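You operate a simulated robot arm through the tools that you are given. There is no shell and no other tool. Be economical: measure what you need, move in short steps, check, and stop when the job is done.

You are at the controls of a simulated robot arm. One attempt, no reset.

JOB
Swap the blue collar on the fixture for the orange one.
Fine: screw FREE first, TIGHT after; the blue collar goes on the bench.

It is judged by the outcome, as a careful person would: the job done as asked, and still so three seconds after it is handed in. It fails if anything else is knocked over, pushed out of place, dropped, spilled or broken.

ROBOT AND FRAMES
A 6-joint arm with a two-finger parallel gripper, fixed in place. Base frame: the origin is at the foot of the arm, x ahead of it, y to its left, z up; the work surface is at about z = 860. Lengths are in mm, angles in degrees, forces in N, time in s.
With the tool pointing down near the work surface it reaches from about 240 to 640 mm from the base axis. Its first joint turns from -66.0 to 66.0 degrees. Payload 2.7 kg.
The tool frame sits at the grasp point between the pads (the TCP): z along the fingers, y along the line on which they close. The tips reach 23 mm beyond it. The gripper opens to 94 mm. The fingers are 38 mm wide and 10 mm thick; the gripper's body (54 by 96 mm) begins 39 mm behind the TCP.
Orientation is that of the tool frame in the base frame, as [roll, pitch, yaw] about the fixed x, y, z axes, in that order (R = Rz(yaw) Ry(pitch) Rx(roll)). With the fingers straight down and closing along the base's y, the tool's x points along the base's -x, its y along +y and its z along -z.

CONTROLS
- The arm moves only by the tool move_arm. Its argument "steps" is a list of rows, each a list of 7 numbers: the finger opening in mm, from 0 to 94, then the shift along the tool's x, y, z in units of 50 mm (1.0 is 50 mm), then the turn, a rotation vector about the tool's x, y, z in units of 6 degrees (1.0 is 6 degrees). In form: [[jaw, dx, dy, dz, ax, ay, az], ...]. A call has 1 to 10 rows; each row shifts and turns the commanded pose from where the row before left it, along the tool's axes as they then stand. A call with a number of a shift or a turn outside -1 to 1 is refused whole. A row lasts 0.2 s, in which the tool goes at most 50 mm and 8.6 degrees; a call with a longer step from one row to the next is refused whole, and so is a gripper value outside its range. Where a pose cannot be reached the arm comes as near as it can. A force on the tool above 40 N (or 10 N above the force at the start of the call, whichever is more), or a blocked arm, ends the call early, and 0.2 s more pass. Each finger travels about 45 mm/s and halts on what it meets, pressing with about 40 N; the grip force reading is that of the motor and also rises with nothing between the fingers. The clock runs only during rows and for 0.2 s after the last one: add rows that do not move to give the fingers time. It gives the time, the measured TCP pose, the force on the tool (base axes), the opening and the grip force at its end, in the units of the frame above (readings bear some noise), and new pictures: "views" is both (left out), scene, wrist or none.
- Cameras (640 x 400 px; columns grow to the right, rows downward): "scene" is fixed at [60, -446.6, 1402.3]; the picture's right is [0.74, -0.68, 0.00], its down [-0.48, -0.53, -0.70] and it looks along [0.47, 0.52, -0.71] (base axes); focal length 214 px, centre (320, 200). "wrist" rides on the gripper at [87, 16, -74] in the tool frame; the picture's right is [-0.18, 0.98, 0.00], its down [-0.58, -0.11, -0.81] and it looks along [-0.79, -0.15, 0.59] (tool axes); focal length 243 px, centre (320, 200).
- measure_at(camera, pixels): there is no depth. For up to 12 entries [column, row, z] of the newest picture of that camera ("zoom" is the newest enlarged one), the place [x, y] in the base frame at which the ray of that pixel passes the height z, good to about 3 mm, but the place of the scene camera against the robot may be out by one fixed shift of up to 25 mm in any direction. The clock stands still meanwhile.
- zoom(camera, box): a new picture of the part [left, top, right, bottom] of that camera's present view, enlarged. The clock stands still meanwhile.
- close_job(): hands the job in; it is judged then, once.

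Keep the steps short. Do not move on a guess: measure, check each grasp and each placing, and mend mistakes. In all there are 80 turns and 170 pictures (those below and enlarged ones count). Leave the gripper open and the arm clear of the work at the hand-in unless told otherwise, and finish with a single line.

The tools are called after "Call:" as a command line: name --pt "numbers of a row" for each row, then --argument value for the rest, lists and objects as JSON in quotes. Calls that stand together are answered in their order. move_arm: Moves the arm, as the interface text tells. Its arguments: {"type":"object","properties":{"steps":{"type":"array"},"views":{"type":"string","enum":["both","scene","wrist","none"]}},"required":["steps"]} The other tools are called the same way: measure_at (camera, pixels) gives the place at which the rays of pixels pass given heights; zoom (camera, box) takes an enlarged picture of a part of a camera's view; close_job () hands the job in.

At the start:

```text
t: 0.0
tool_pos: [412.5, 103.3, 1152.5]
tool_rot: [179.9, 0.1, -179.9]
force: [-0.1, -0.5, 0.7]
width: 94.1
grip_force: 0.0
```

scene: 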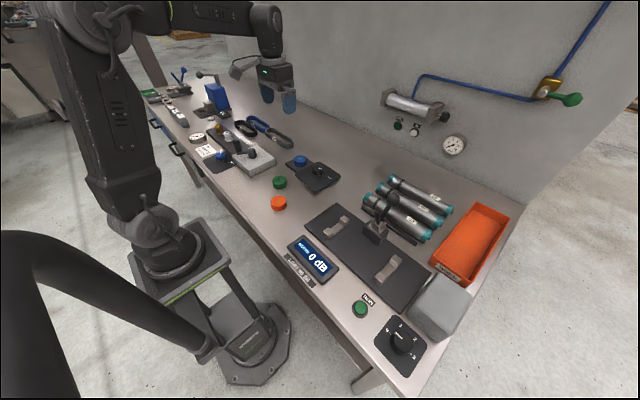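
wrist: 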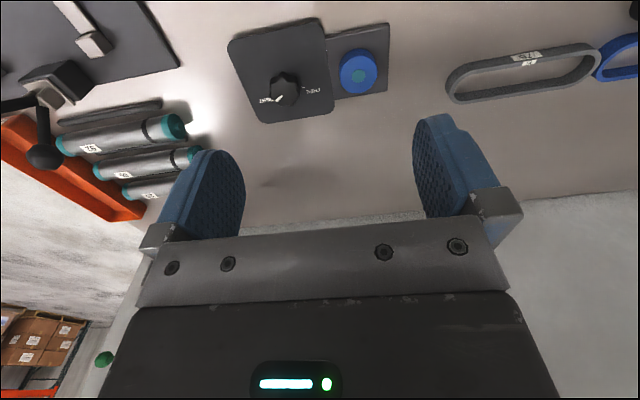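

I see a dark fixture with a blue collar near scene (300,160), a knob near (318,170), and green and orange collars near (279,182) and (279,203). I'll zoom in on both views before moving.

Call:
zoom --camera "scene" --box '[250, 140, 350, 220]'

Call:
zoom --camera "wrist" --box '[210, 10, 410, 130]'

```text
5.00 times, centred on (300, 180) of scene
```

zoom: 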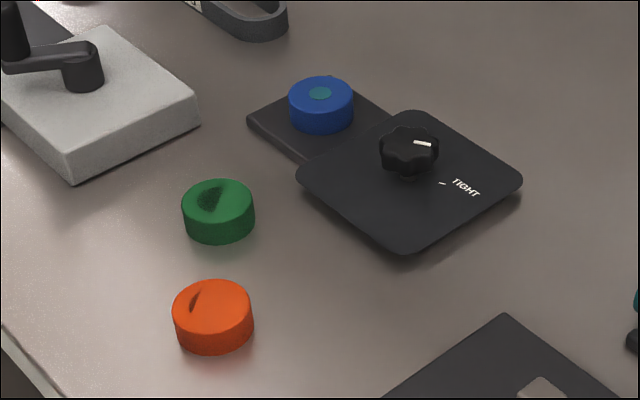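

```text
3.20 times, centred on (310, 70) of wrist
```

zoom: 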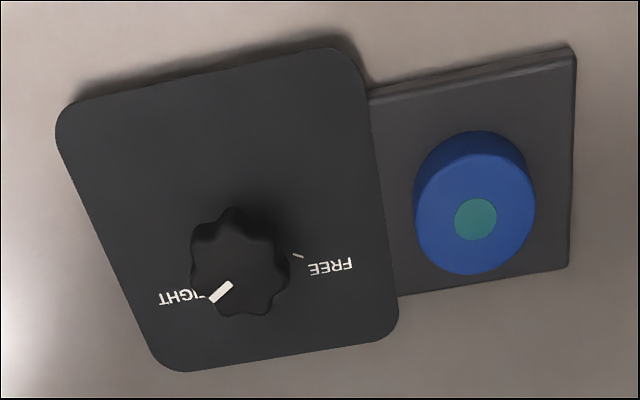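

The pointer looks to be at TIGHT, and a teal peg shows through the blue collar. I'll measure the main points in the enlarged wrist picture and the two loose collars in the scene picture.

Call:
measure_at --camera "zoom" --pixels '[[475, 220, 890], [475, 220, 880], [535, 210, 885], [415, 215, 885], [240, 262, 895], [220, 292, 895], [298, 256, 870], [293, 254, 870], [302, 257, 870], [175, 298, 870], [570, 160, 865], [80, 100, 865]]'

Call:
measure_at --camera "scene" --pixels '[[279.5, 180, 885], [279, 201, 885], [300.2, 158.5, 890], [314, 168.5, 895], [317.5, 168.5, 895], [318.5, 176.5, 870], [279, 188, 860], [279, 210, 860], [268, 202, 885], [289.5, 202, 885], [313, 175, 870]]'

```text
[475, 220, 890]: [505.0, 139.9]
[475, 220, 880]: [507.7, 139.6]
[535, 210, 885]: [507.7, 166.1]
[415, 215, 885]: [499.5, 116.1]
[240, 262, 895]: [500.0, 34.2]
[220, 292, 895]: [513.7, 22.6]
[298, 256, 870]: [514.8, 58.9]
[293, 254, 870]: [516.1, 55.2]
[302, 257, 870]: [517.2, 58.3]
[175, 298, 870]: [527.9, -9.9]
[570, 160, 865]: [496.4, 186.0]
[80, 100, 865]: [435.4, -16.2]
```

```text
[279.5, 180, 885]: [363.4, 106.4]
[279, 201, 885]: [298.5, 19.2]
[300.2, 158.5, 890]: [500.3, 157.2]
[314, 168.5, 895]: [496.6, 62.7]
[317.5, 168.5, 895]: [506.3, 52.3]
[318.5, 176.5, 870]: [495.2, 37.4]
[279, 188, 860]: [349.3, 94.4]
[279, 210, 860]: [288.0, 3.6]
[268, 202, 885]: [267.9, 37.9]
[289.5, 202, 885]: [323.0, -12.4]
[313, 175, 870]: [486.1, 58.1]
```

Collar ≈ (506,140), about 50 mm across; knob ≈ (500,34). The scene camera reads about 17 mm high in y. Next I'll move above the knob, staying high at z≈1020, for a closer look.

Call:
move_arm --pt "94 -0.44 -0.35 0.66 0 0 0" --pt "94 -0.44 -0.35 0.66 0 0 0" --pt "94 -0.44 -0.35 0.66 0 0 0" --pt "94 -0.44 -0.35 0.66 0 0 0" --pt "94 0 0 0 0 0 0" --pt "94 0 0 0 0 0 0"

```text
t: 1.4
tool_pos: [501.2, 32.8, 1020.3]
tool_rot: [179.9, -0.1, 180.0]
force: [0.2, -0.4, -0.3]
width: 93.8
grip_force: 0.0
```

scene: 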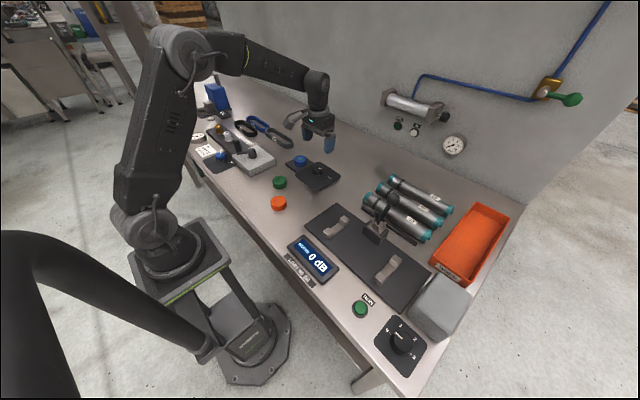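
wrist: 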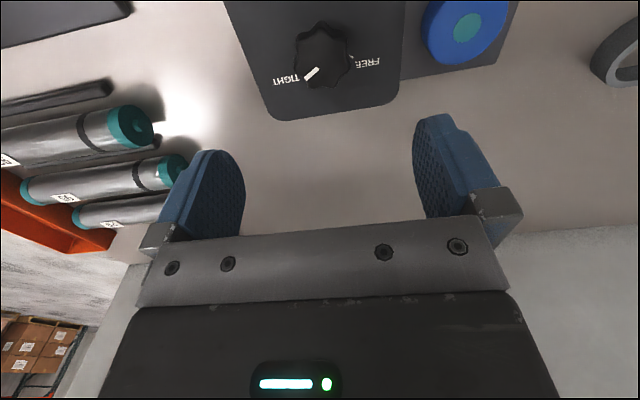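

The arm now sits above the knob. I'll zoom in on the wrist view of the knob and collar.

Call:
zoom --camera "wrist" --box '[220, 0, 420, 125]'

Call:
measure_at --camera "wrist" --pixels '[[321, 56, 890], [321, 56, 900], [468, 27, 880], [468, 27, 890], [468, 27, 900], [307, 80, 900], [318, 68, 900]]'

```text
3.20 times, centred on (320, 62) of wrist
```

zoom: 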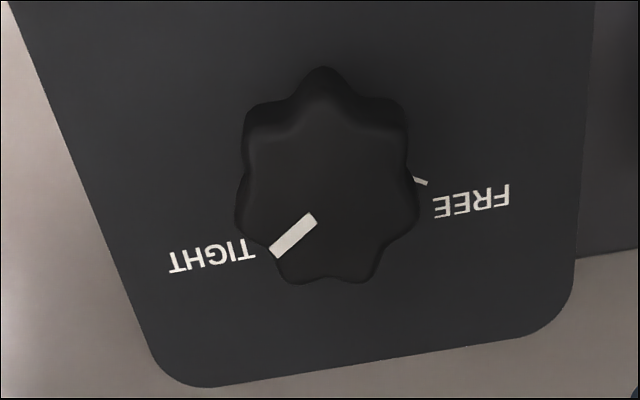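

```text
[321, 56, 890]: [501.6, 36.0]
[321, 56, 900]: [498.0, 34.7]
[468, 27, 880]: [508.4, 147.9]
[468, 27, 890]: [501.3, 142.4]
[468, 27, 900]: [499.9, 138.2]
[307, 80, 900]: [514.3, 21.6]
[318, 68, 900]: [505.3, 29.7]
```

Next I'll measure the pointer, the tick mark and the knob edges more precisely.

Call:
measure_at --camera "zoom" --pixels '[[328, 205, 895], [312, 218, 895], [275, 252, 895], [238, 200, 890], [418, 205, 890], [330, 282, 895], [325, 130, 895], [414, 180, 870], [428, 184, 870], [505, 195, 870], [255, 250, 870], [170, 270, 870]]'

Call:
zoom --camera "scene" --box '[288, 150, 348, 195]'

```text
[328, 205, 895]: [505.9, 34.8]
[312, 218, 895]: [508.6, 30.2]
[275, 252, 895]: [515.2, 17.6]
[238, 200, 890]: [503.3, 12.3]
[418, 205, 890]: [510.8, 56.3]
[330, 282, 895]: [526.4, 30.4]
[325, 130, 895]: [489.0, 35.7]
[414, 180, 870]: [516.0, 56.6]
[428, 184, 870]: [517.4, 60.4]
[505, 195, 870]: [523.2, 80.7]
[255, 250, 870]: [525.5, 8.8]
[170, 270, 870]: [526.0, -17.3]
```

```text
8.89 times, centred on (318, 172) of scene
```

zoom: 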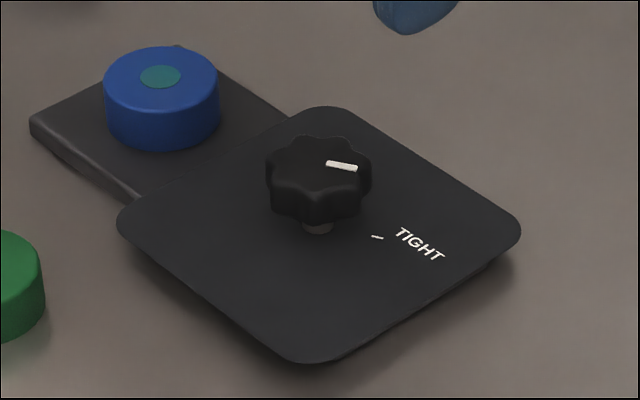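

The pointer at about -60° agrees with the TIGHT tick. The FREE tick is at about +62°, so the knob must turn about 122° anticlockwise seen from above. I'll centre on the knob, pre-rotate 60° clockwise and come down to z≈960.

Call:
move_arm --pt "94 -0.07 0.05 0.12 0 0 1" --pt "94 0 0 0.12 0 0 1" --pt "94 0 0 0.12 0 0 1" --pt "94 0 0 0.12 0 0 1" --pt "94 0 0 0.12 0 0 1" --pt "94 0 0 0.12 0 0 1" --pt "94 0 0 0.12 0 0 1" --pt "94 0 0 0.12 0 0 1" --pt "94 0 0 0.12 0 0 1" --pt "94 0 0 0.12 0 0 1"

```text
t: 3.6
tool_pos: [502.3, 35.1, 959.5]
tool_rot: [-180.0, 0.0, 119.9]
force: [0.5, 0.6, 0.4]
width: 94.1
grip_force: 0.1
```

scene: 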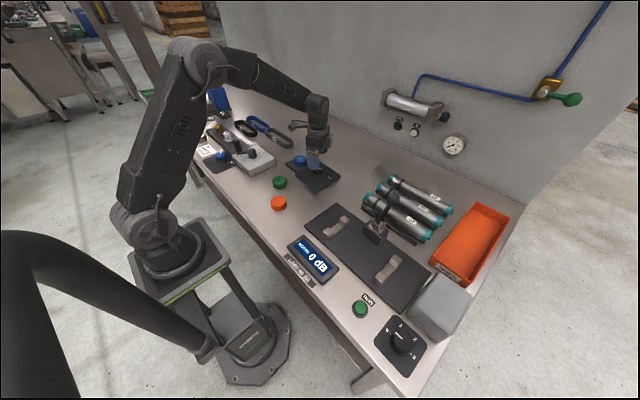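
wrist: 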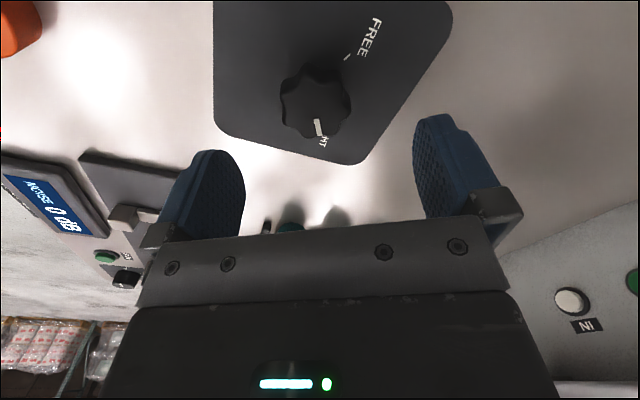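

This view comes from a different direction, so I can triangulate the knob's height and centre from it.

Call:
zoom --camera "wrist" --box '[250, 20, 410, 160]'

Call:
measure_at --camera "wrist" --pixels '[[315, 107, 885], [315, 107, 895], [315, 107, 905], [318, 120, 895], [321, 136, 895], [345, 57, 865], [345, 57, 875], [345, 57, 885]]'

```text
2.86 times, centred on (330, 90) of wrist
```

zoom: 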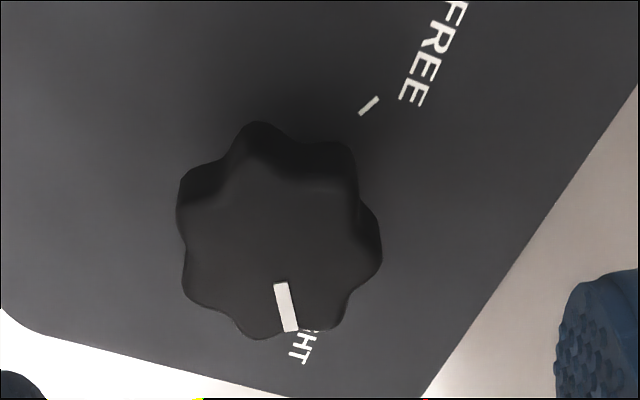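

```text
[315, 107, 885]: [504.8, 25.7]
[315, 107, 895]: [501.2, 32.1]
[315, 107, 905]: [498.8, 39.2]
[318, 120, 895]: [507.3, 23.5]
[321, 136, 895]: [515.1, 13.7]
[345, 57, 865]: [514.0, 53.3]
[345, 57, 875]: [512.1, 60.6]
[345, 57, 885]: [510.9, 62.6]
```

Knob top ≈ 900 mm at (502.5, 34.5) and the plate is at about 870, so the TCP is already centred. I'll descend to TCP z≈904, which puts the tips at about 881, and then look.

Call:
move_arm --pt "94 0 0 0.4 0 0 0" --pt "94 0 0 0.4 0 0 0" --pt "94 0 0 0.32 0 0 0" --pt "94 0 0 0 0 0 0"

Call:
zoom --camera "scene" --box '[288, 140, 348, 195]'

```text
t: 4.6
tool_pos: [502.1, 36.5, 903.8]
tool_rot: [180.0, 0.0, 120.1]
force: [0.7, -0.2, 0.0]
width: 94.3
grip_force: 0.2
```

scene: 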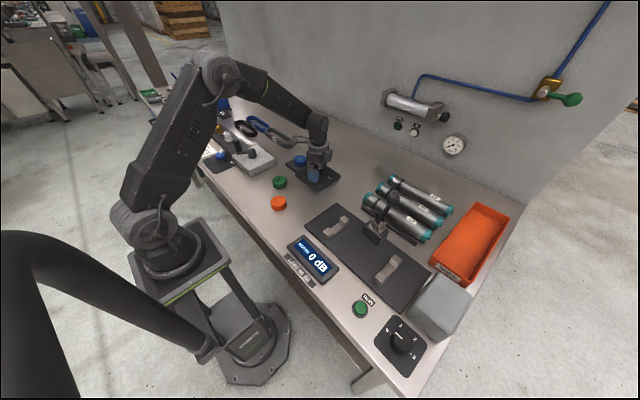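
wrist: 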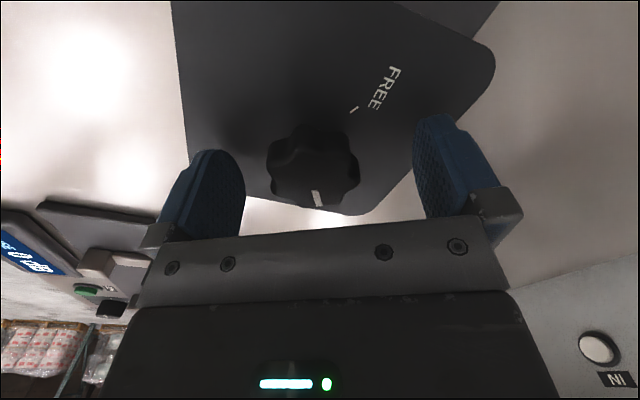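

```text
7.27 times, centred on (318, 168) of scene
```

zoom: 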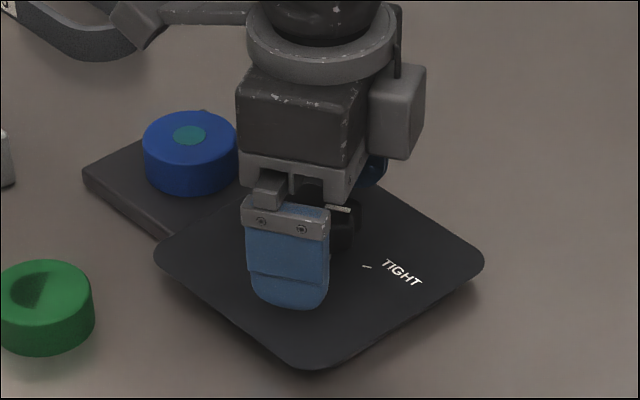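

The fingers straddle the knob, which sits about 3 mm toward tool -y. I'll correct that and close.

Call:
move_arm --pt "94 0 -0.05 0 0 0 0" --pt "60 0 0 0 0 0 0" --pt "30 0 0 0 0 0 0" --pt "30 0 0 0 0 0 0" --pt "30 0 0 0 0 0 0" --pt "30 0 0 0 0 0 0" --views "wrist"

```text
t: 6.0
tool_pos: [501.4, 33.7, 904.5]
tool_rot: [180.0, -0.1, 120.0]
force: [-6.0, -2.1, 2.5]
width: 42.6
grip_force: 45.0
```

wrist: 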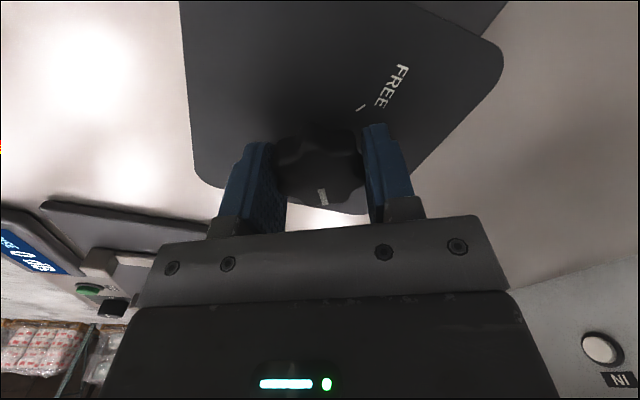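

The knob is gripped at 42.6 mm. I'll turn it 60° anticlockwise and check.

Call:
move_arm --pt "30 0 0 0 0 0 -1" --pt "30 0 0 0 0 0 -1" --pt "30 0 0 0 0 0 -1" --pt "30 0 0 0 0 0 -1" --pt "30 0 0 0 0 0 -1" --pt "30 0 0 0 0 0 -1" --pt "30 0 0 0 0 0 -1" --pt "30 0 0 0 0 0 -1" --pt "30 0 0 0 0 0 -1" --pt "30 0 0 0 0 0 -1" --views "wrist"

```text
t: 8.2
tool_pos: [501.6, 34.0, 904.7]
tool_rot: [179.9, 0.0, -179.8]
force: [4.4, 9.7, -7.7]
width: 42.5
grip_force: 44.8
```

wrist: 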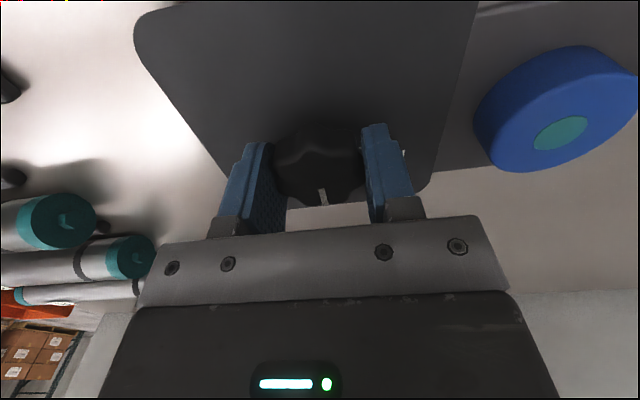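

The knob follows the gripper; its pointer is now about along +x. I'll turn it another 54° and check.

Call:
move_arm --pt "30 0 0 0 0 0 -1" --pt "30 0 0 0 0 0 -1" --pt "30 0 0 0 0 0 -1" --pt "30 0 0 0 0 0 -1" --pt "30 0 0 0 0 0 -1" --pt "30 0 0 0 0 0 -1" --pt "30 0 0 0 0 0 -1" --pt "30 0 0 0 0 0 -1" --pt "30 0 0 0 0 0 -1"

Call:
zoom --camera "wrist" --box '[240, 90, 400, 220]'

Call:
zoom --camera "scene" --box '[288, 140, 348, 195]'

```text
t: 10.2
tool_pos: [500.2, 35.4, 904.1]
tool_rot: [179.9, 0.0, -125.8]
force: [-2.4, 25.9, -13.0]
width: 42.5
grip_force: 44.8
```

scene: 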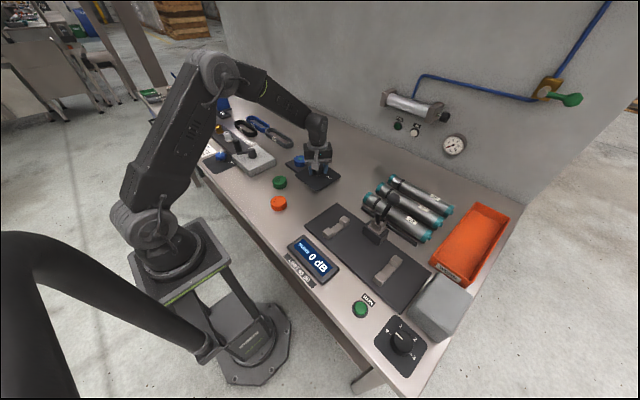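
wrist: 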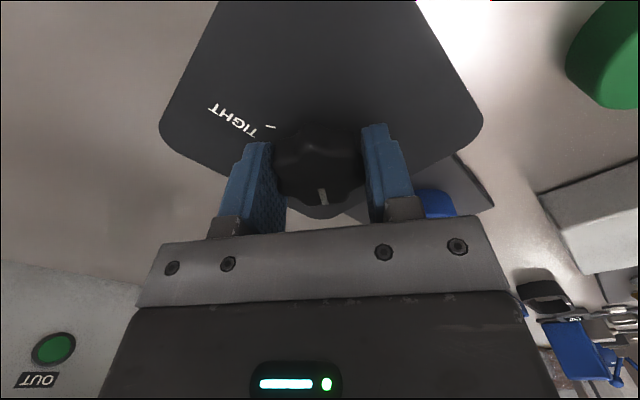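

```text
3.08 times, centred on (320, 155) of wrist
```

zoom: 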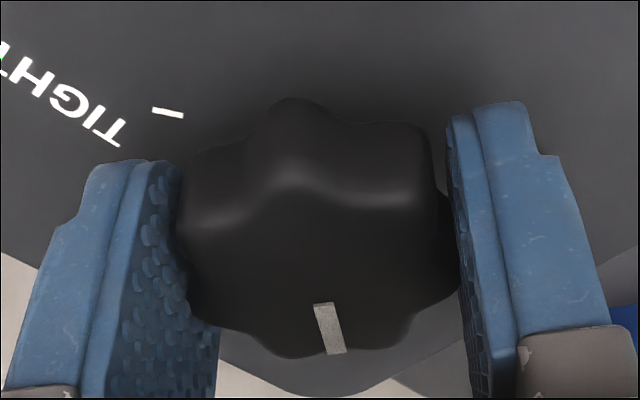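

```text
7.27 times, centred on (318, 168) of scene
```

zoom: 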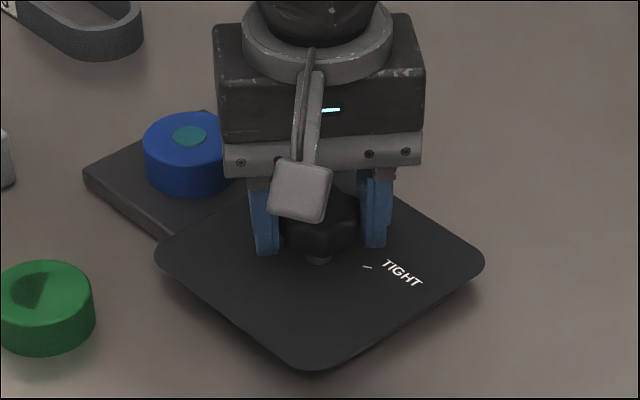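

The side force rose to about 26 N and the pointer should be near FREE. I'll release, rise and look.

Call:
move_arm --pt "60 0 0 0 0 0 0" --pt "80 0 0 0 0 0 0" --pt "80 0 0 -0.5 0 0 0" --pt "80 0 0 -0.8 0 0 0" --pt "80 0 0 -0.8 0 0 0" --pt "80 0 0 0 0 0 0"

Call:
zoom --camera "wrist" --box '[230, 0, 430, 125]'

Call:
zoom --camera "scene" --box '[288, 140, 348, 195]'

```text
t: 11.6
tool_pos: [501.1, 32.2, 1010.1]
tool_rot: [180.0, 0.0, -126.0]
force: [0.2, 0.0, 0.9]
width: 79.9
grip_force: 0.0
```

scene: 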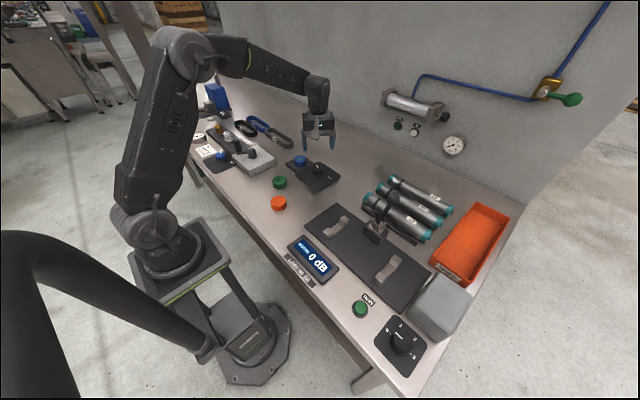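
wrist: 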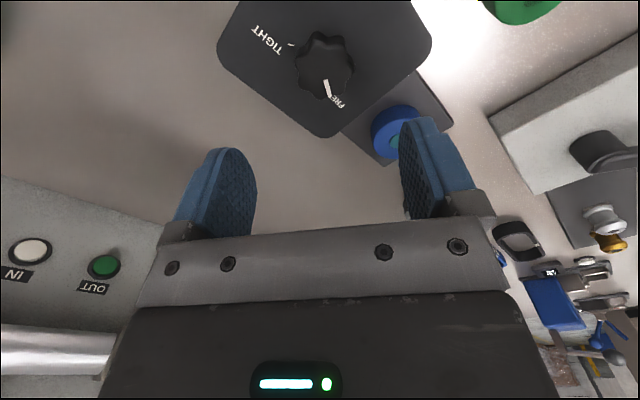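

```text
3.20 times, centred on (330, 62) of wrist
```

zoom: 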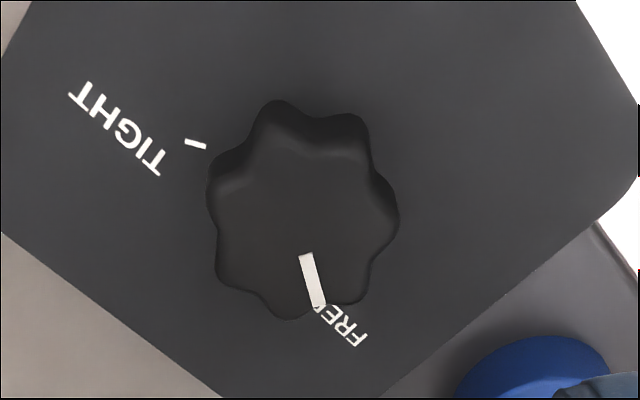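

```text
7.27 times, centred on (318, 168) of scene
```

zoom: 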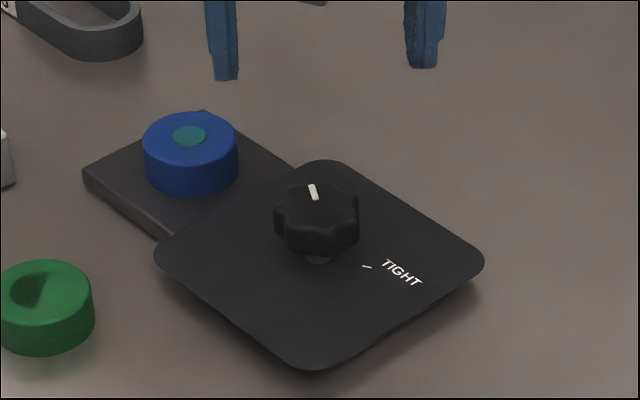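

The TIGHT tick is visible now. I'll measure the pointer, the tick and the knob centre in the enlarged wrist picture by switching the zoom back to it.

Call:
zoom --camera "wrist" --box '[230, 0, 430, 125]'

Call:
measure_at --camera "zoom" --pixels '[[303, 232, 900], [306, 254, 900], [319, 307, 900], [186, 142, 872], [205, 147, 872], [320, 310, 872], [365, 340, 872], [75, 90, 872], [160, 170, 872]]'

```text
3.20 times, centred on (330, 62) of wrist
```

zoom: 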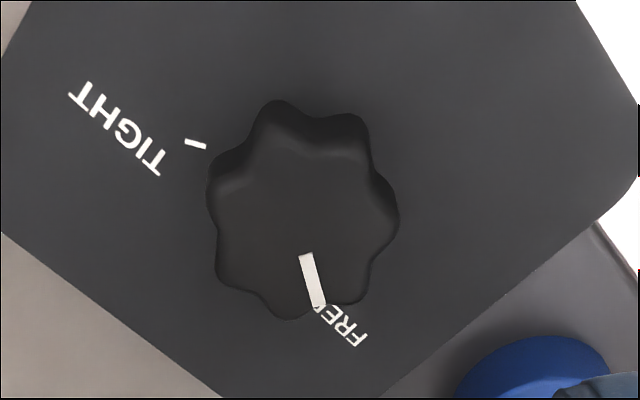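

```text
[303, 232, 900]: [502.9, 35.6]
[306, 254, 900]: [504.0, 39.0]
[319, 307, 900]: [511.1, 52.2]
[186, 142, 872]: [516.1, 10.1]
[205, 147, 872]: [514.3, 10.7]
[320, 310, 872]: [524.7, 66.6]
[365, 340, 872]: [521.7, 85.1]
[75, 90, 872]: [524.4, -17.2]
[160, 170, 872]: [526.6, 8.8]
```

The pointer is at about 62° and the FREE tick at about 62°, so the screw is FREE. Next I'll rotate back to yaw 180 and move over the blue collar.

Call:
move_arm --pt "84 0 0 0 0 0 1" --pt "84 0 0 0 0 0 1" --pt "84 0 0 0 0 0 1" --pt "84 0 0 0 0 0 1" --pt "84 0 0 0 0 0 1" --pt "84 0 0 0 0 0 1" --pt "84 0 0 0 0 0 1" --pt "84 0 0 0 0 0 1" --pt "84 0 0 0 0 0 1" --pt "84 -0.05 0.9 0 0 0 0" --views "none"

Call:
move_arm --pt "84 0 0.62 0 0 0 0" --pt "84 0 0.62 0.2 0 0 0" --pt "84 0 0 0 0 0 0" --pt "84 0 0 0 0 0 0" --views "wrist"

Call:
zoom --camera "wrist" --box '[220, 0, 420, 125]'

```text
t: 13.8
tool_pos: [504.7, 78.6, 1009.2]
tool_rot: [179.9, -0.1, 179.9]
force: [0.4, 0.1, -0.3]
width: 84.0
grip_force: 0.0
```

```text
t: 14.8
tool_pos: [504.5, 141.7, 999.6]
tool_rot: [179.9, 0.0, 179.9]
force: [0.1, -0.8, -0.2]
width: 83.8
grip_force: 0.2
```

wrist: 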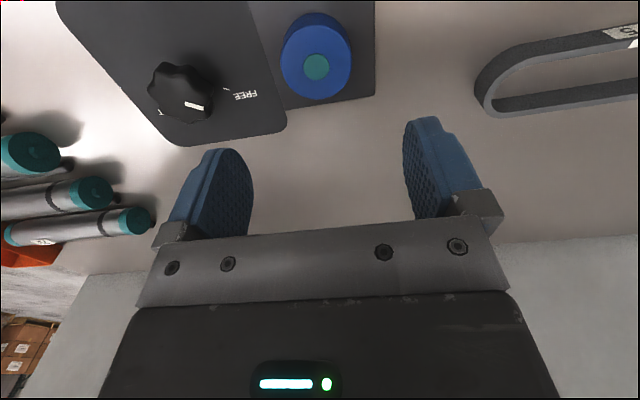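

```text
3.20 times, centred on (320, 62) of wrist
```

zoom: 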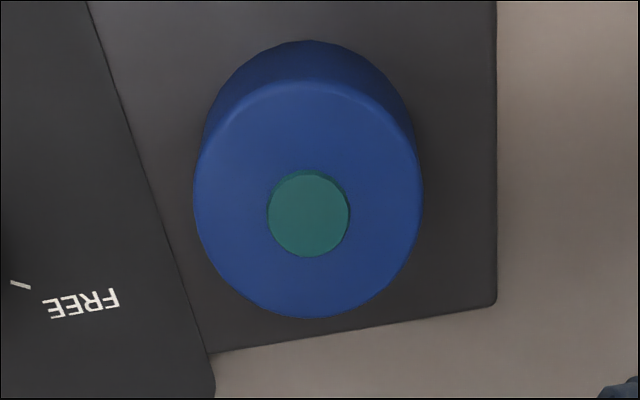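

I can see the collar face, with its centre near zoom (308,203), and the teal peg standing slightly proud. I'll measure these.

Call:
measure_at --camera "zoom" --pixels '[[308, 208, 895], [308, 208, 905], [193, 200, 895], [422, 200, 895], [308, 318, 895], [308, 82, 895], [308, 213, 900], [268, 213, 900], [349, 213, 900], [308, 213, 890], [308, 38, 870], [495, 305, 870]]'

Call:
zoom --camera "scene" --box '[256, 140, 336, 220]'

```text
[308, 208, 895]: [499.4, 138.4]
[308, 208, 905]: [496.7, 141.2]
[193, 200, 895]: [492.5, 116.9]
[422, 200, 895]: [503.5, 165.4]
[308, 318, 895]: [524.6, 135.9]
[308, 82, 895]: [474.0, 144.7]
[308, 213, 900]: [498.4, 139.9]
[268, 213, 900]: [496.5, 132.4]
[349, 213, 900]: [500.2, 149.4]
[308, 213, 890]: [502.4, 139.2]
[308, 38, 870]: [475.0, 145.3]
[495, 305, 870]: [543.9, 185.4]
```

```text
5.00 times, centred on (296, 180) of scene
```

zoom: 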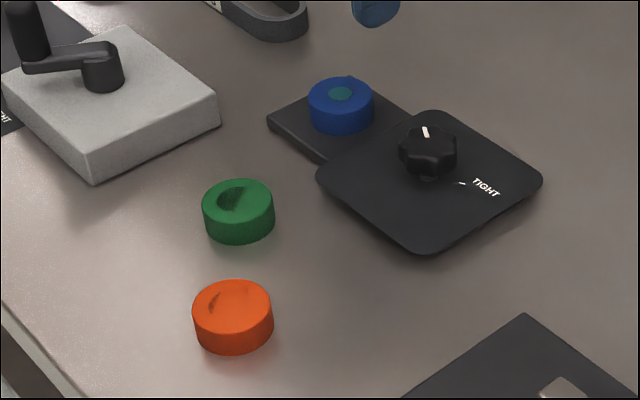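

Collar centre is (499.5,140.5), top ≈ 895 and base ≈ 870. I'll descend to TCP z≈902, where the tips at 879 clear the plate, and check.

Call:
move_arm --pt "84 0.1 -0.02 0.6 0 0 0" --pt "84 0 0 0.6 0 0 0" --pt "84 0 0 0.5 0 0 0" --pt "84 0 0 0.24 0 0 0" --pt "84 0 0 0 0 0 0" --views "both"

Call:
zoom --camera "scene" --box '[278, 130, 338, 185]'

```text
t: 16.0
tool_pos: [497.9, 139.1, 902.3]
tool_rot: [179.9, -0.1, -179.8]
force: [-0.6, 1.3, 0.0]
width: 84.0
grip_force: 0.1
```

scene: 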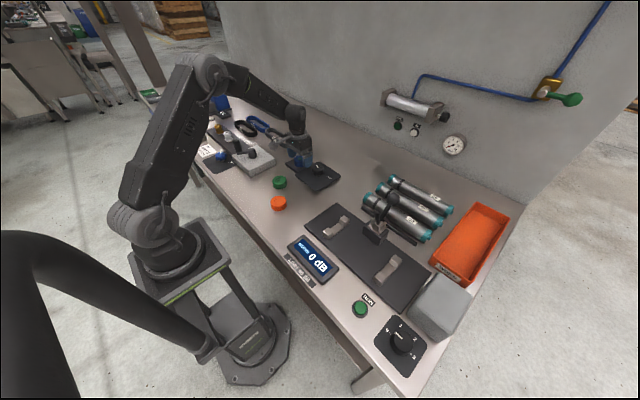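
wrist: 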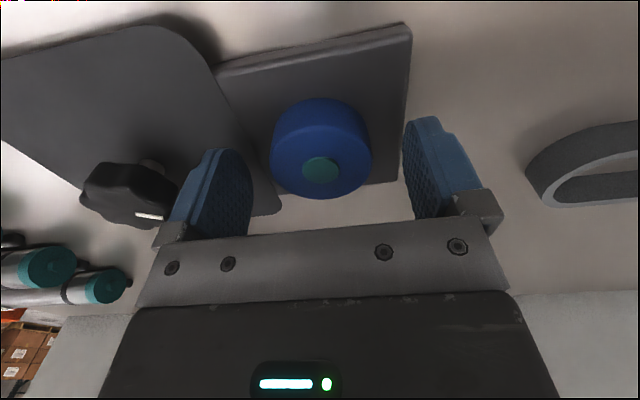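

```text
7.27 times, centred on (308, 158) of scene
```

zoom: 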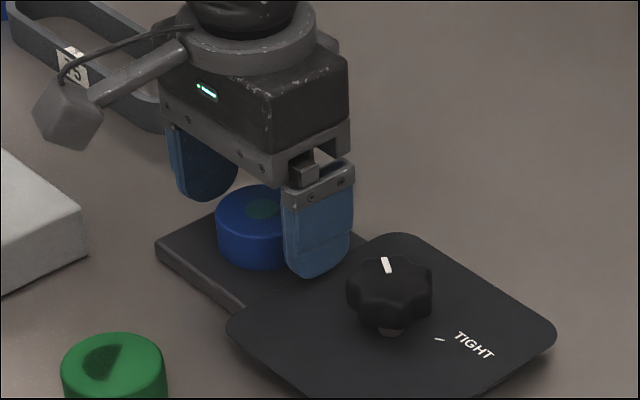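

Call:
measure_at --camera "wrist" --pixels '[[321, 170, 897], [321, 170, 893], [321, 199, 895], [321, 197, 893], [271, 155, 895], [373, 155, 895]]'

```text
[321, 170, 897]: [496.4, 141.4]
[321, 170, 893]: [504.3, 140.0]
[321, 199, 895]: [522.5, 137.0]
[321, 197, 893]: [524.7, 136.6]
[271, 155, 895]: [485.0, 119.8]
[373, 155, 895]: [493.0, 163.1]
```

Everything is centred. I'll lower 2 mm and close on the collar.

Call:
move_arm --pt "84 -0.02 0.02 0.04 0 0 0" --pt "60 0 0 0 0 0 0" --pt "40 0 0 0 0 0 0" --pt "40 0 0 0 0 0 0" --pt "40 0 0 0 0 0 0" --views "wrist"

```text
t: 17.2
tool_pos: [500.2, 142.1, 901.6]
tool_rot: [180.0, 0.0, 180.0]
force: [-0.2, 0.4, 0.3]
width: 50.6
grip_force: 40.3
```

wrist: 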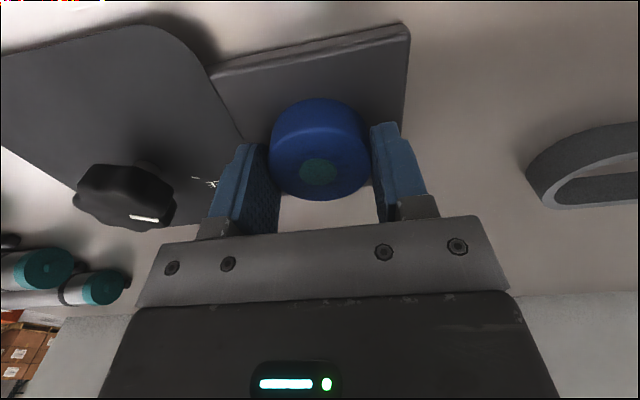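

Gripped at 50.6 mm with almost no side force. I'll lift slowly by 15 mm first, watching the force.

Call:
move_arm --pt "40 0 0 -0.1 0 0 0" --pt "40 0 0 -0.1 0 0 0" --pt "40 0 0 -0.1 0 0 0" --views "wrist"

```text
t: 18.0
tool_pos: [499.2, 141.3, 916.3]
tool_rot: [180.0, 0.0, 179.9]
force: [0.8, -0.2, -0.9]
width: 50.5
grip_force: 40.1
```

wrist: 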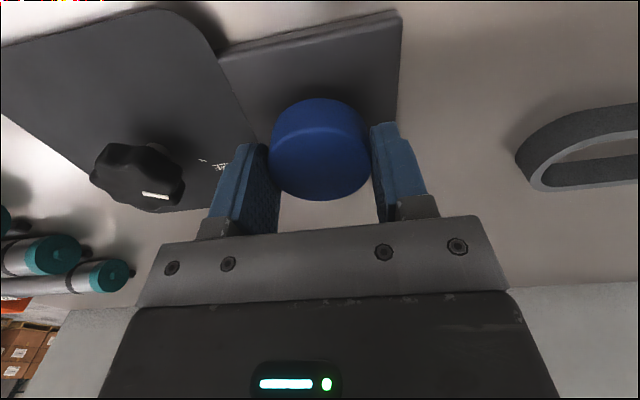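

The collar is coming off freely and the peg has dropped out of sight. I'll lift it well clear.

Call:
move_arm --pt "40 0 0 -0.3 0 0 0" --pt "40 0 0 -0.5 0 0 0" --pt "40 0 0 -0.6 0 0 0" --pt "40 0 0 0 0 0 0"

Call:
zoom --camera "scene" --box '[230, 120, 370, 220]'

```text
t: 19.0
tool_pos: [500.5, 140.3, 987.7]
tool_rot: [180.0, 0.0, -180.0]
force: [0.6, -0.4, -0.8]
width: 50.6
grip_force: 40.1
```

scene: 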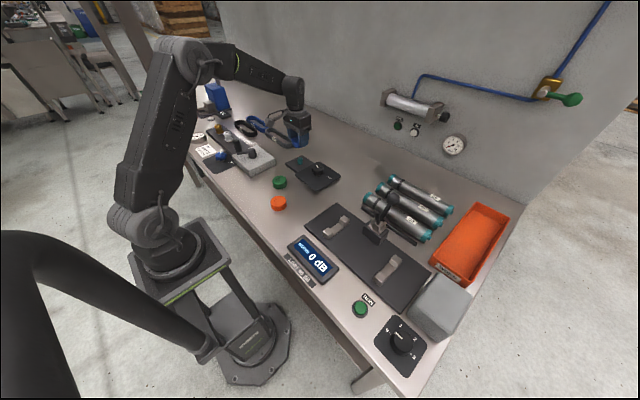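
wrist: 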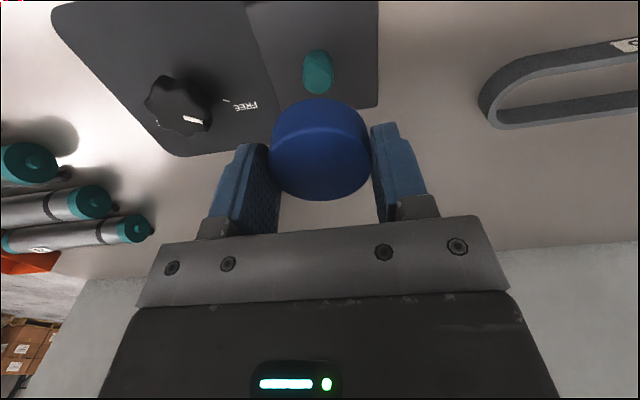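

```text
4.00 times, centred on (300, 170) of scene
```

zoom: 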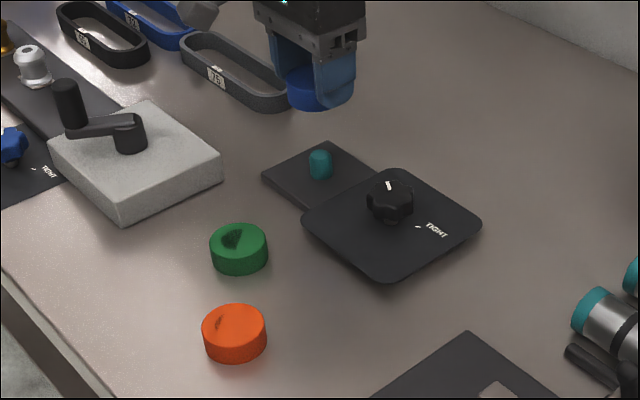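

The peg is clear and the blue collar is in hand. The open bench between the orange collar and the fixture, scene zoom ≈ (330,290), looks free, so I'll measure around it.

Call:
measure_at --camera "zoom" --pixels '[[330, 290, 860], [465, 333, 862], [385, 282, 865], [303, 225, 865], [238, 270, 860], [234, 358, 860], [236, 240, 882], [234, 325, 882], [320, 155, 895], [372, 396, 862]]'

```text
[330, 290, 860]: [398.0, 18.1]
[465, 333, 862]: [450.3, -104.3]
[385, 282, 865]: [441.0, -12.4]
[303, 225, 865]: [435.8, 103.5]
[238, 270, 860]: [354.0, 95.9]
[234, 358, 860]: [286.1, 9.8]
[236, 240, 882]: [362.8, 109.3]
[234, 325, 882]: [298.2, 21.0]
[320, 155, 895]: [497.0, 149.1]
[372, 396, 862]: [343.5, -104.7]
```

I'll set it down at about (378,-12), which has at least 25 mm of clearance all round. I'll move there at height.

Call:
move_arm --pt "40 0.49 -0.61 0 0 0 0" --pt "40 0.49 -0.61 0 0 0 0" --pt "40 0.49 -0.61 0 0 0 0" --pt "40 0.49 -0.61 0 0 0 0" --pt "40 0.49 -0.61 0 0 0 0" --pt "40 0 0 0.5 0 0 0" --pt "40 0 0 0 0 0 0"

Call:
zoom --camera "scene" --box '[230, 130, 370, 230]'

```text
t: 20.6
tool_pos: [376.1, -11.6, 960.6]
tool_rot: [179.9, -0.1, -180.0]
force: [0.0, 0.5, 0.4]
width: 50.7
grip_force: 40.6
```

scene: 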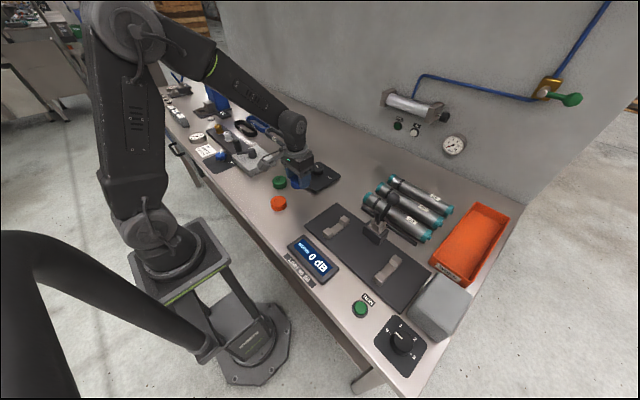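
wrist: 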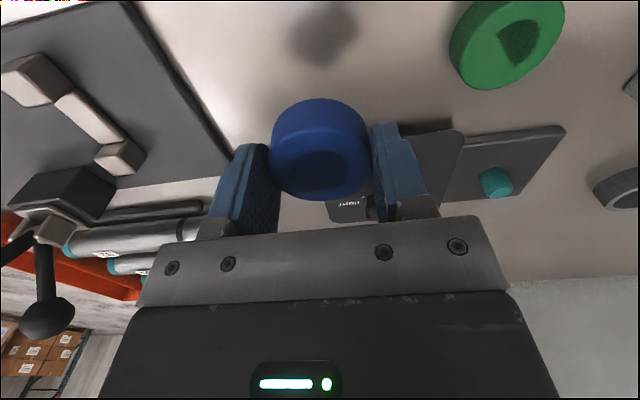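

```text
4.00 times, centred on (300, 180) of scene
```

zoom: 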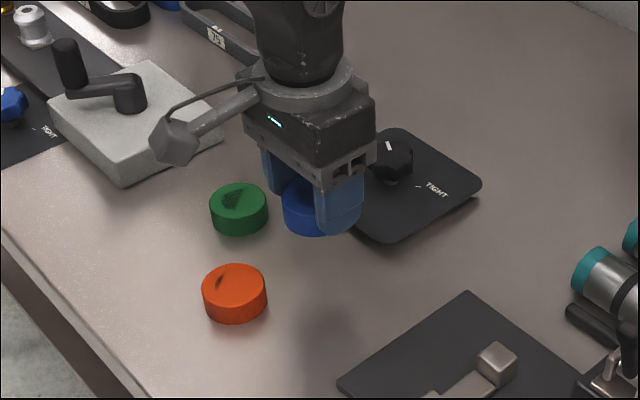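

The area below is clear. Contact should come at TCP ≈ 891, so I'll lower to 897 and then creep.

Call:
move_arm --pt "40 0 0 0.5 0 0 0" --pt "40 0 0 0.5 0 0 0" --pt "40 0 0 0.26 0 0 0" --pt "40 0 0 0 0 0 0" --views "none"

Call:
move_arm --pt "40 0 0 0.04 0 0 0" --pt "40 0 0 0.04 0 0 0" --pt "40 0 0 0 0 0 0" --views "scene"

Call:
zoom --camera "scene" --box '[270, 150, 350, 210]'

```text
t: 21.6
tool_pos: [377.1, -11.7, 897.6]
tool_rot: [179.9, -0.1, 180.0]
force: [0.5, -0.2, 0.2]
width: 50.5
grip_force: 39.7
```

```text
t: 22.4
tool_pos: [377.8, -11.2, 893.8]
tool_rot: [179.9, -0.1, -179.9]
force: [0.0, -0.3, -0.7]
width: 50.5
grip_force: 40.1
```

scene: 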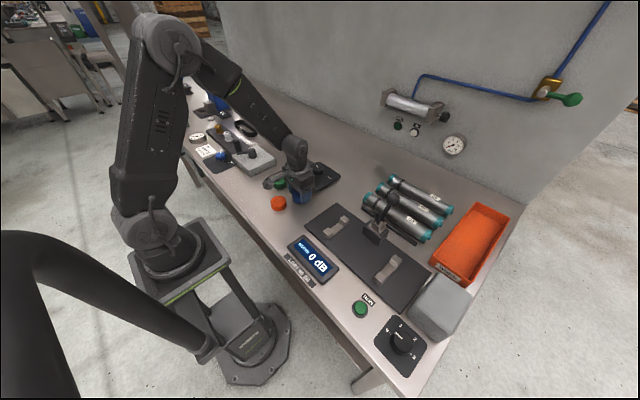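

```text
6.67 times, centred on (310, 180) of scene
```

zoom: 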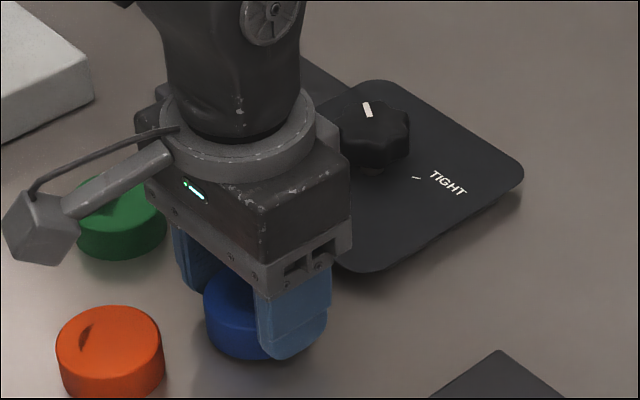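

No contact yet. I'll keep creeping in 1 mm steps.

Call:
move_arm --pt "40 0 0 0.02 0 0 0" --pt "40 0 0 0.02 0 0 0" --pt "40 0 0 0.02 0 0 0" --views "none"

```text
t: 23.2
tool_pos: [376.8, -11.2, 890.9]
tool_rot: [179.9, 0.1, 180.0]
force: [-0.8, -0.1, -0.1]
width: 50.6
grip_force: 40.1
```

Call:
move_arm --pt "40 0 0 0.02 0 0 0" --pt "40 0 0 0.02 0 0 0" --pt "40 0 0 0 0 0 0" --views "none"

```text
t: 24.0
tool_pos: [377.7, -11.6, 888.0]
tool_rot: [179.9, 0.0, -179.9]
force: [0.2, 0.6, 0.0]
width: 50.4
grip_force: 40.5
```

Still free. I'll go down carefully another 2 mm and look at it from the wrist camera.

Call:
move_arm --pt "40 0 0 0.02 0 0 0" --pt "40 0 0 0.02 0 0 0" --pt "40 0 0 0 0 0 0" --views "wrist"

Call:
zoom --camera "scene" --box '[285, 170, 325, 205]'

```text
t: 24.8
tool_pos: [377.8, -11.0, 888.6]
tool_rot: [179.9, 0.3, 180.0]
force: [-7.8, 7.0, 28.8]
width: 50.7
grip_force: 40.3
```

wrist: 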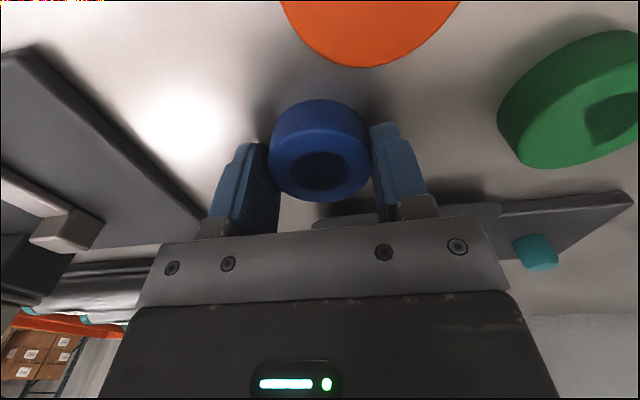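

```text
11.43 times, centred on (305, 188) of scene
```

zoom: 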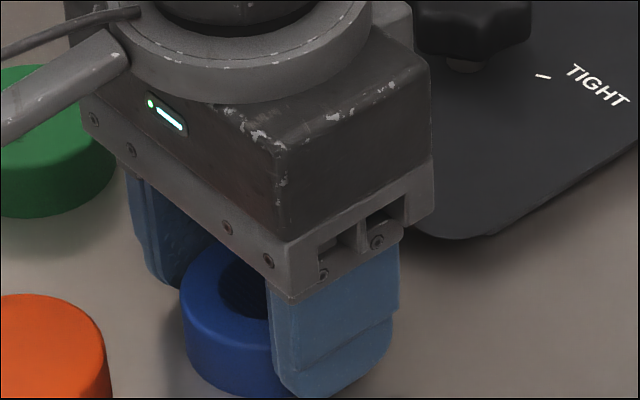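

It made contact at TCP ≈ 888.5 and is seated on the bench. I'll ease off 1 mm, open slowly and rise.

Call:
move_arm --pt "40 0 0 -0.02 0 0 0" --pt "56 0 0 0 0 0 0" --pt "70 0 0 0 0 0 0" --pt "80 0 0 0 0 0 0" --pt "80 0 0 -0.4 0 0 0" --pt "80 0 0 -0.8 0 0 0" --pt "80 0 0 -0.8 0 0 0" --pt "80 0 0 -0.6 0 0 0"

Call:
zoom --camera "wrist" --box '[220, 0, 480, 160]'

```text
t: 26.6
tool_pos: [377.5, -12.2, 1017.9]
tool_rot: [179.9, 0.1, -179.9]
force: [-0.3, -0.4, 1.1]
width: 80.2
grip_force: 0.0
```

scene: 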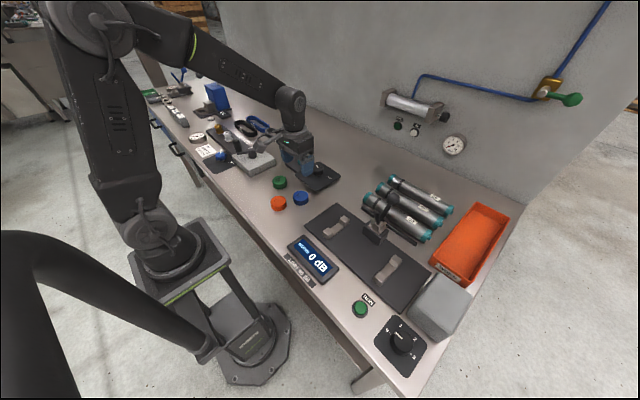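
wrist: 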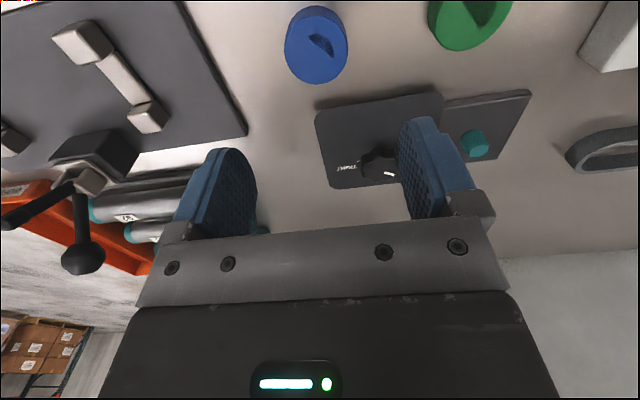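

```text
2.46 times, centred on (350, 80) of wrist
```

zoom: 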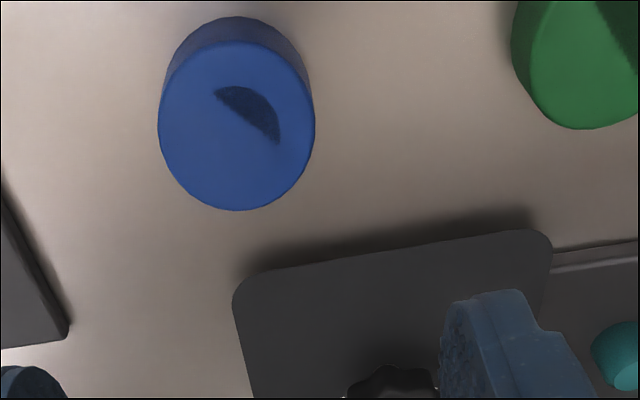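

Blue is standing on the bench. Now I'll move over the orange collar at about (298,5) and look.

Call:
move_arm --pt "84 0.79 0.17 0 0 0 0" --pt "84 0.79 0.17 0 0 0 0" --pt "84 0 0 0.3 0 0 0" --pt "84 0 0 0 0 0 0" --pt "84 0 0 0 0 0 0"

Call:
zoom --camera "wrist" --box '[230, 0, 430, 125]'

```text
t: 27.8
tool_pos: [298.9, 4.7, 1002.1]
tool_rot: [179.9, 0.0, 180.0]
force: [-0.3, 0.2, 0.5]
width: 84.1
grip_force: 0.0
```

scene: 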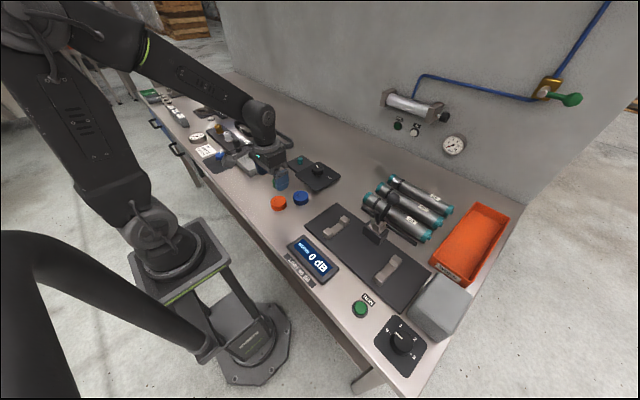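
wrist: 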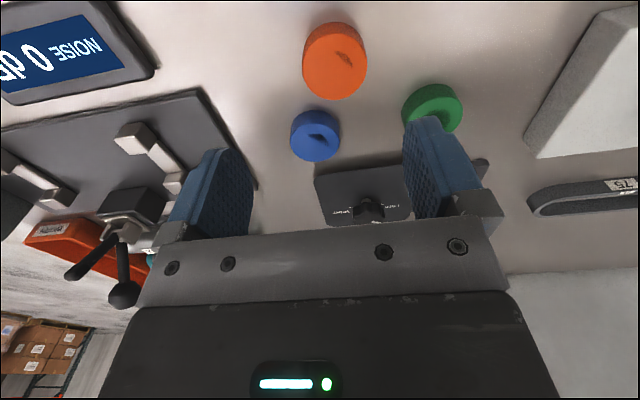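

```text
3.20 times, centred on (330, 62) of wrist
```

zoom: 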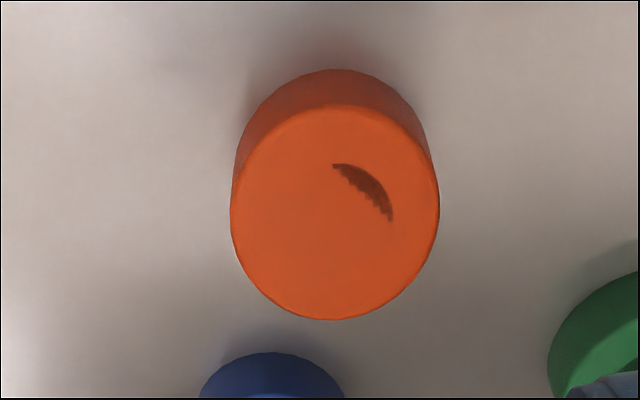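

Orange face centre is near zoom (335,218). I'll measure its position and size.

Call:
measure_at --camera "zoom" --pixels '[[335, 218, 885], [230, 210, 885], [440, 210, 885], [335, 320, 885], [335, 103, 885], [335, 68, 860], [335, 218, 880], [335, 218, 890]]'

```text
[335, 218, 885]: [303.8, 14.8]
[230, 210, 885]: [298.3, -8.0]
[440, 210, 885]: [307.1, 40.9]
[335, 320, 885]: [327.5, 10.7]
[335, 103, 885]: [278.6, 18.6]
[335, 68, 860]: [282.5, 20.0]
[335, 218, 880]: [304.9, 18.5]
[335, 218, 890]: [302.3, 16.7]
```

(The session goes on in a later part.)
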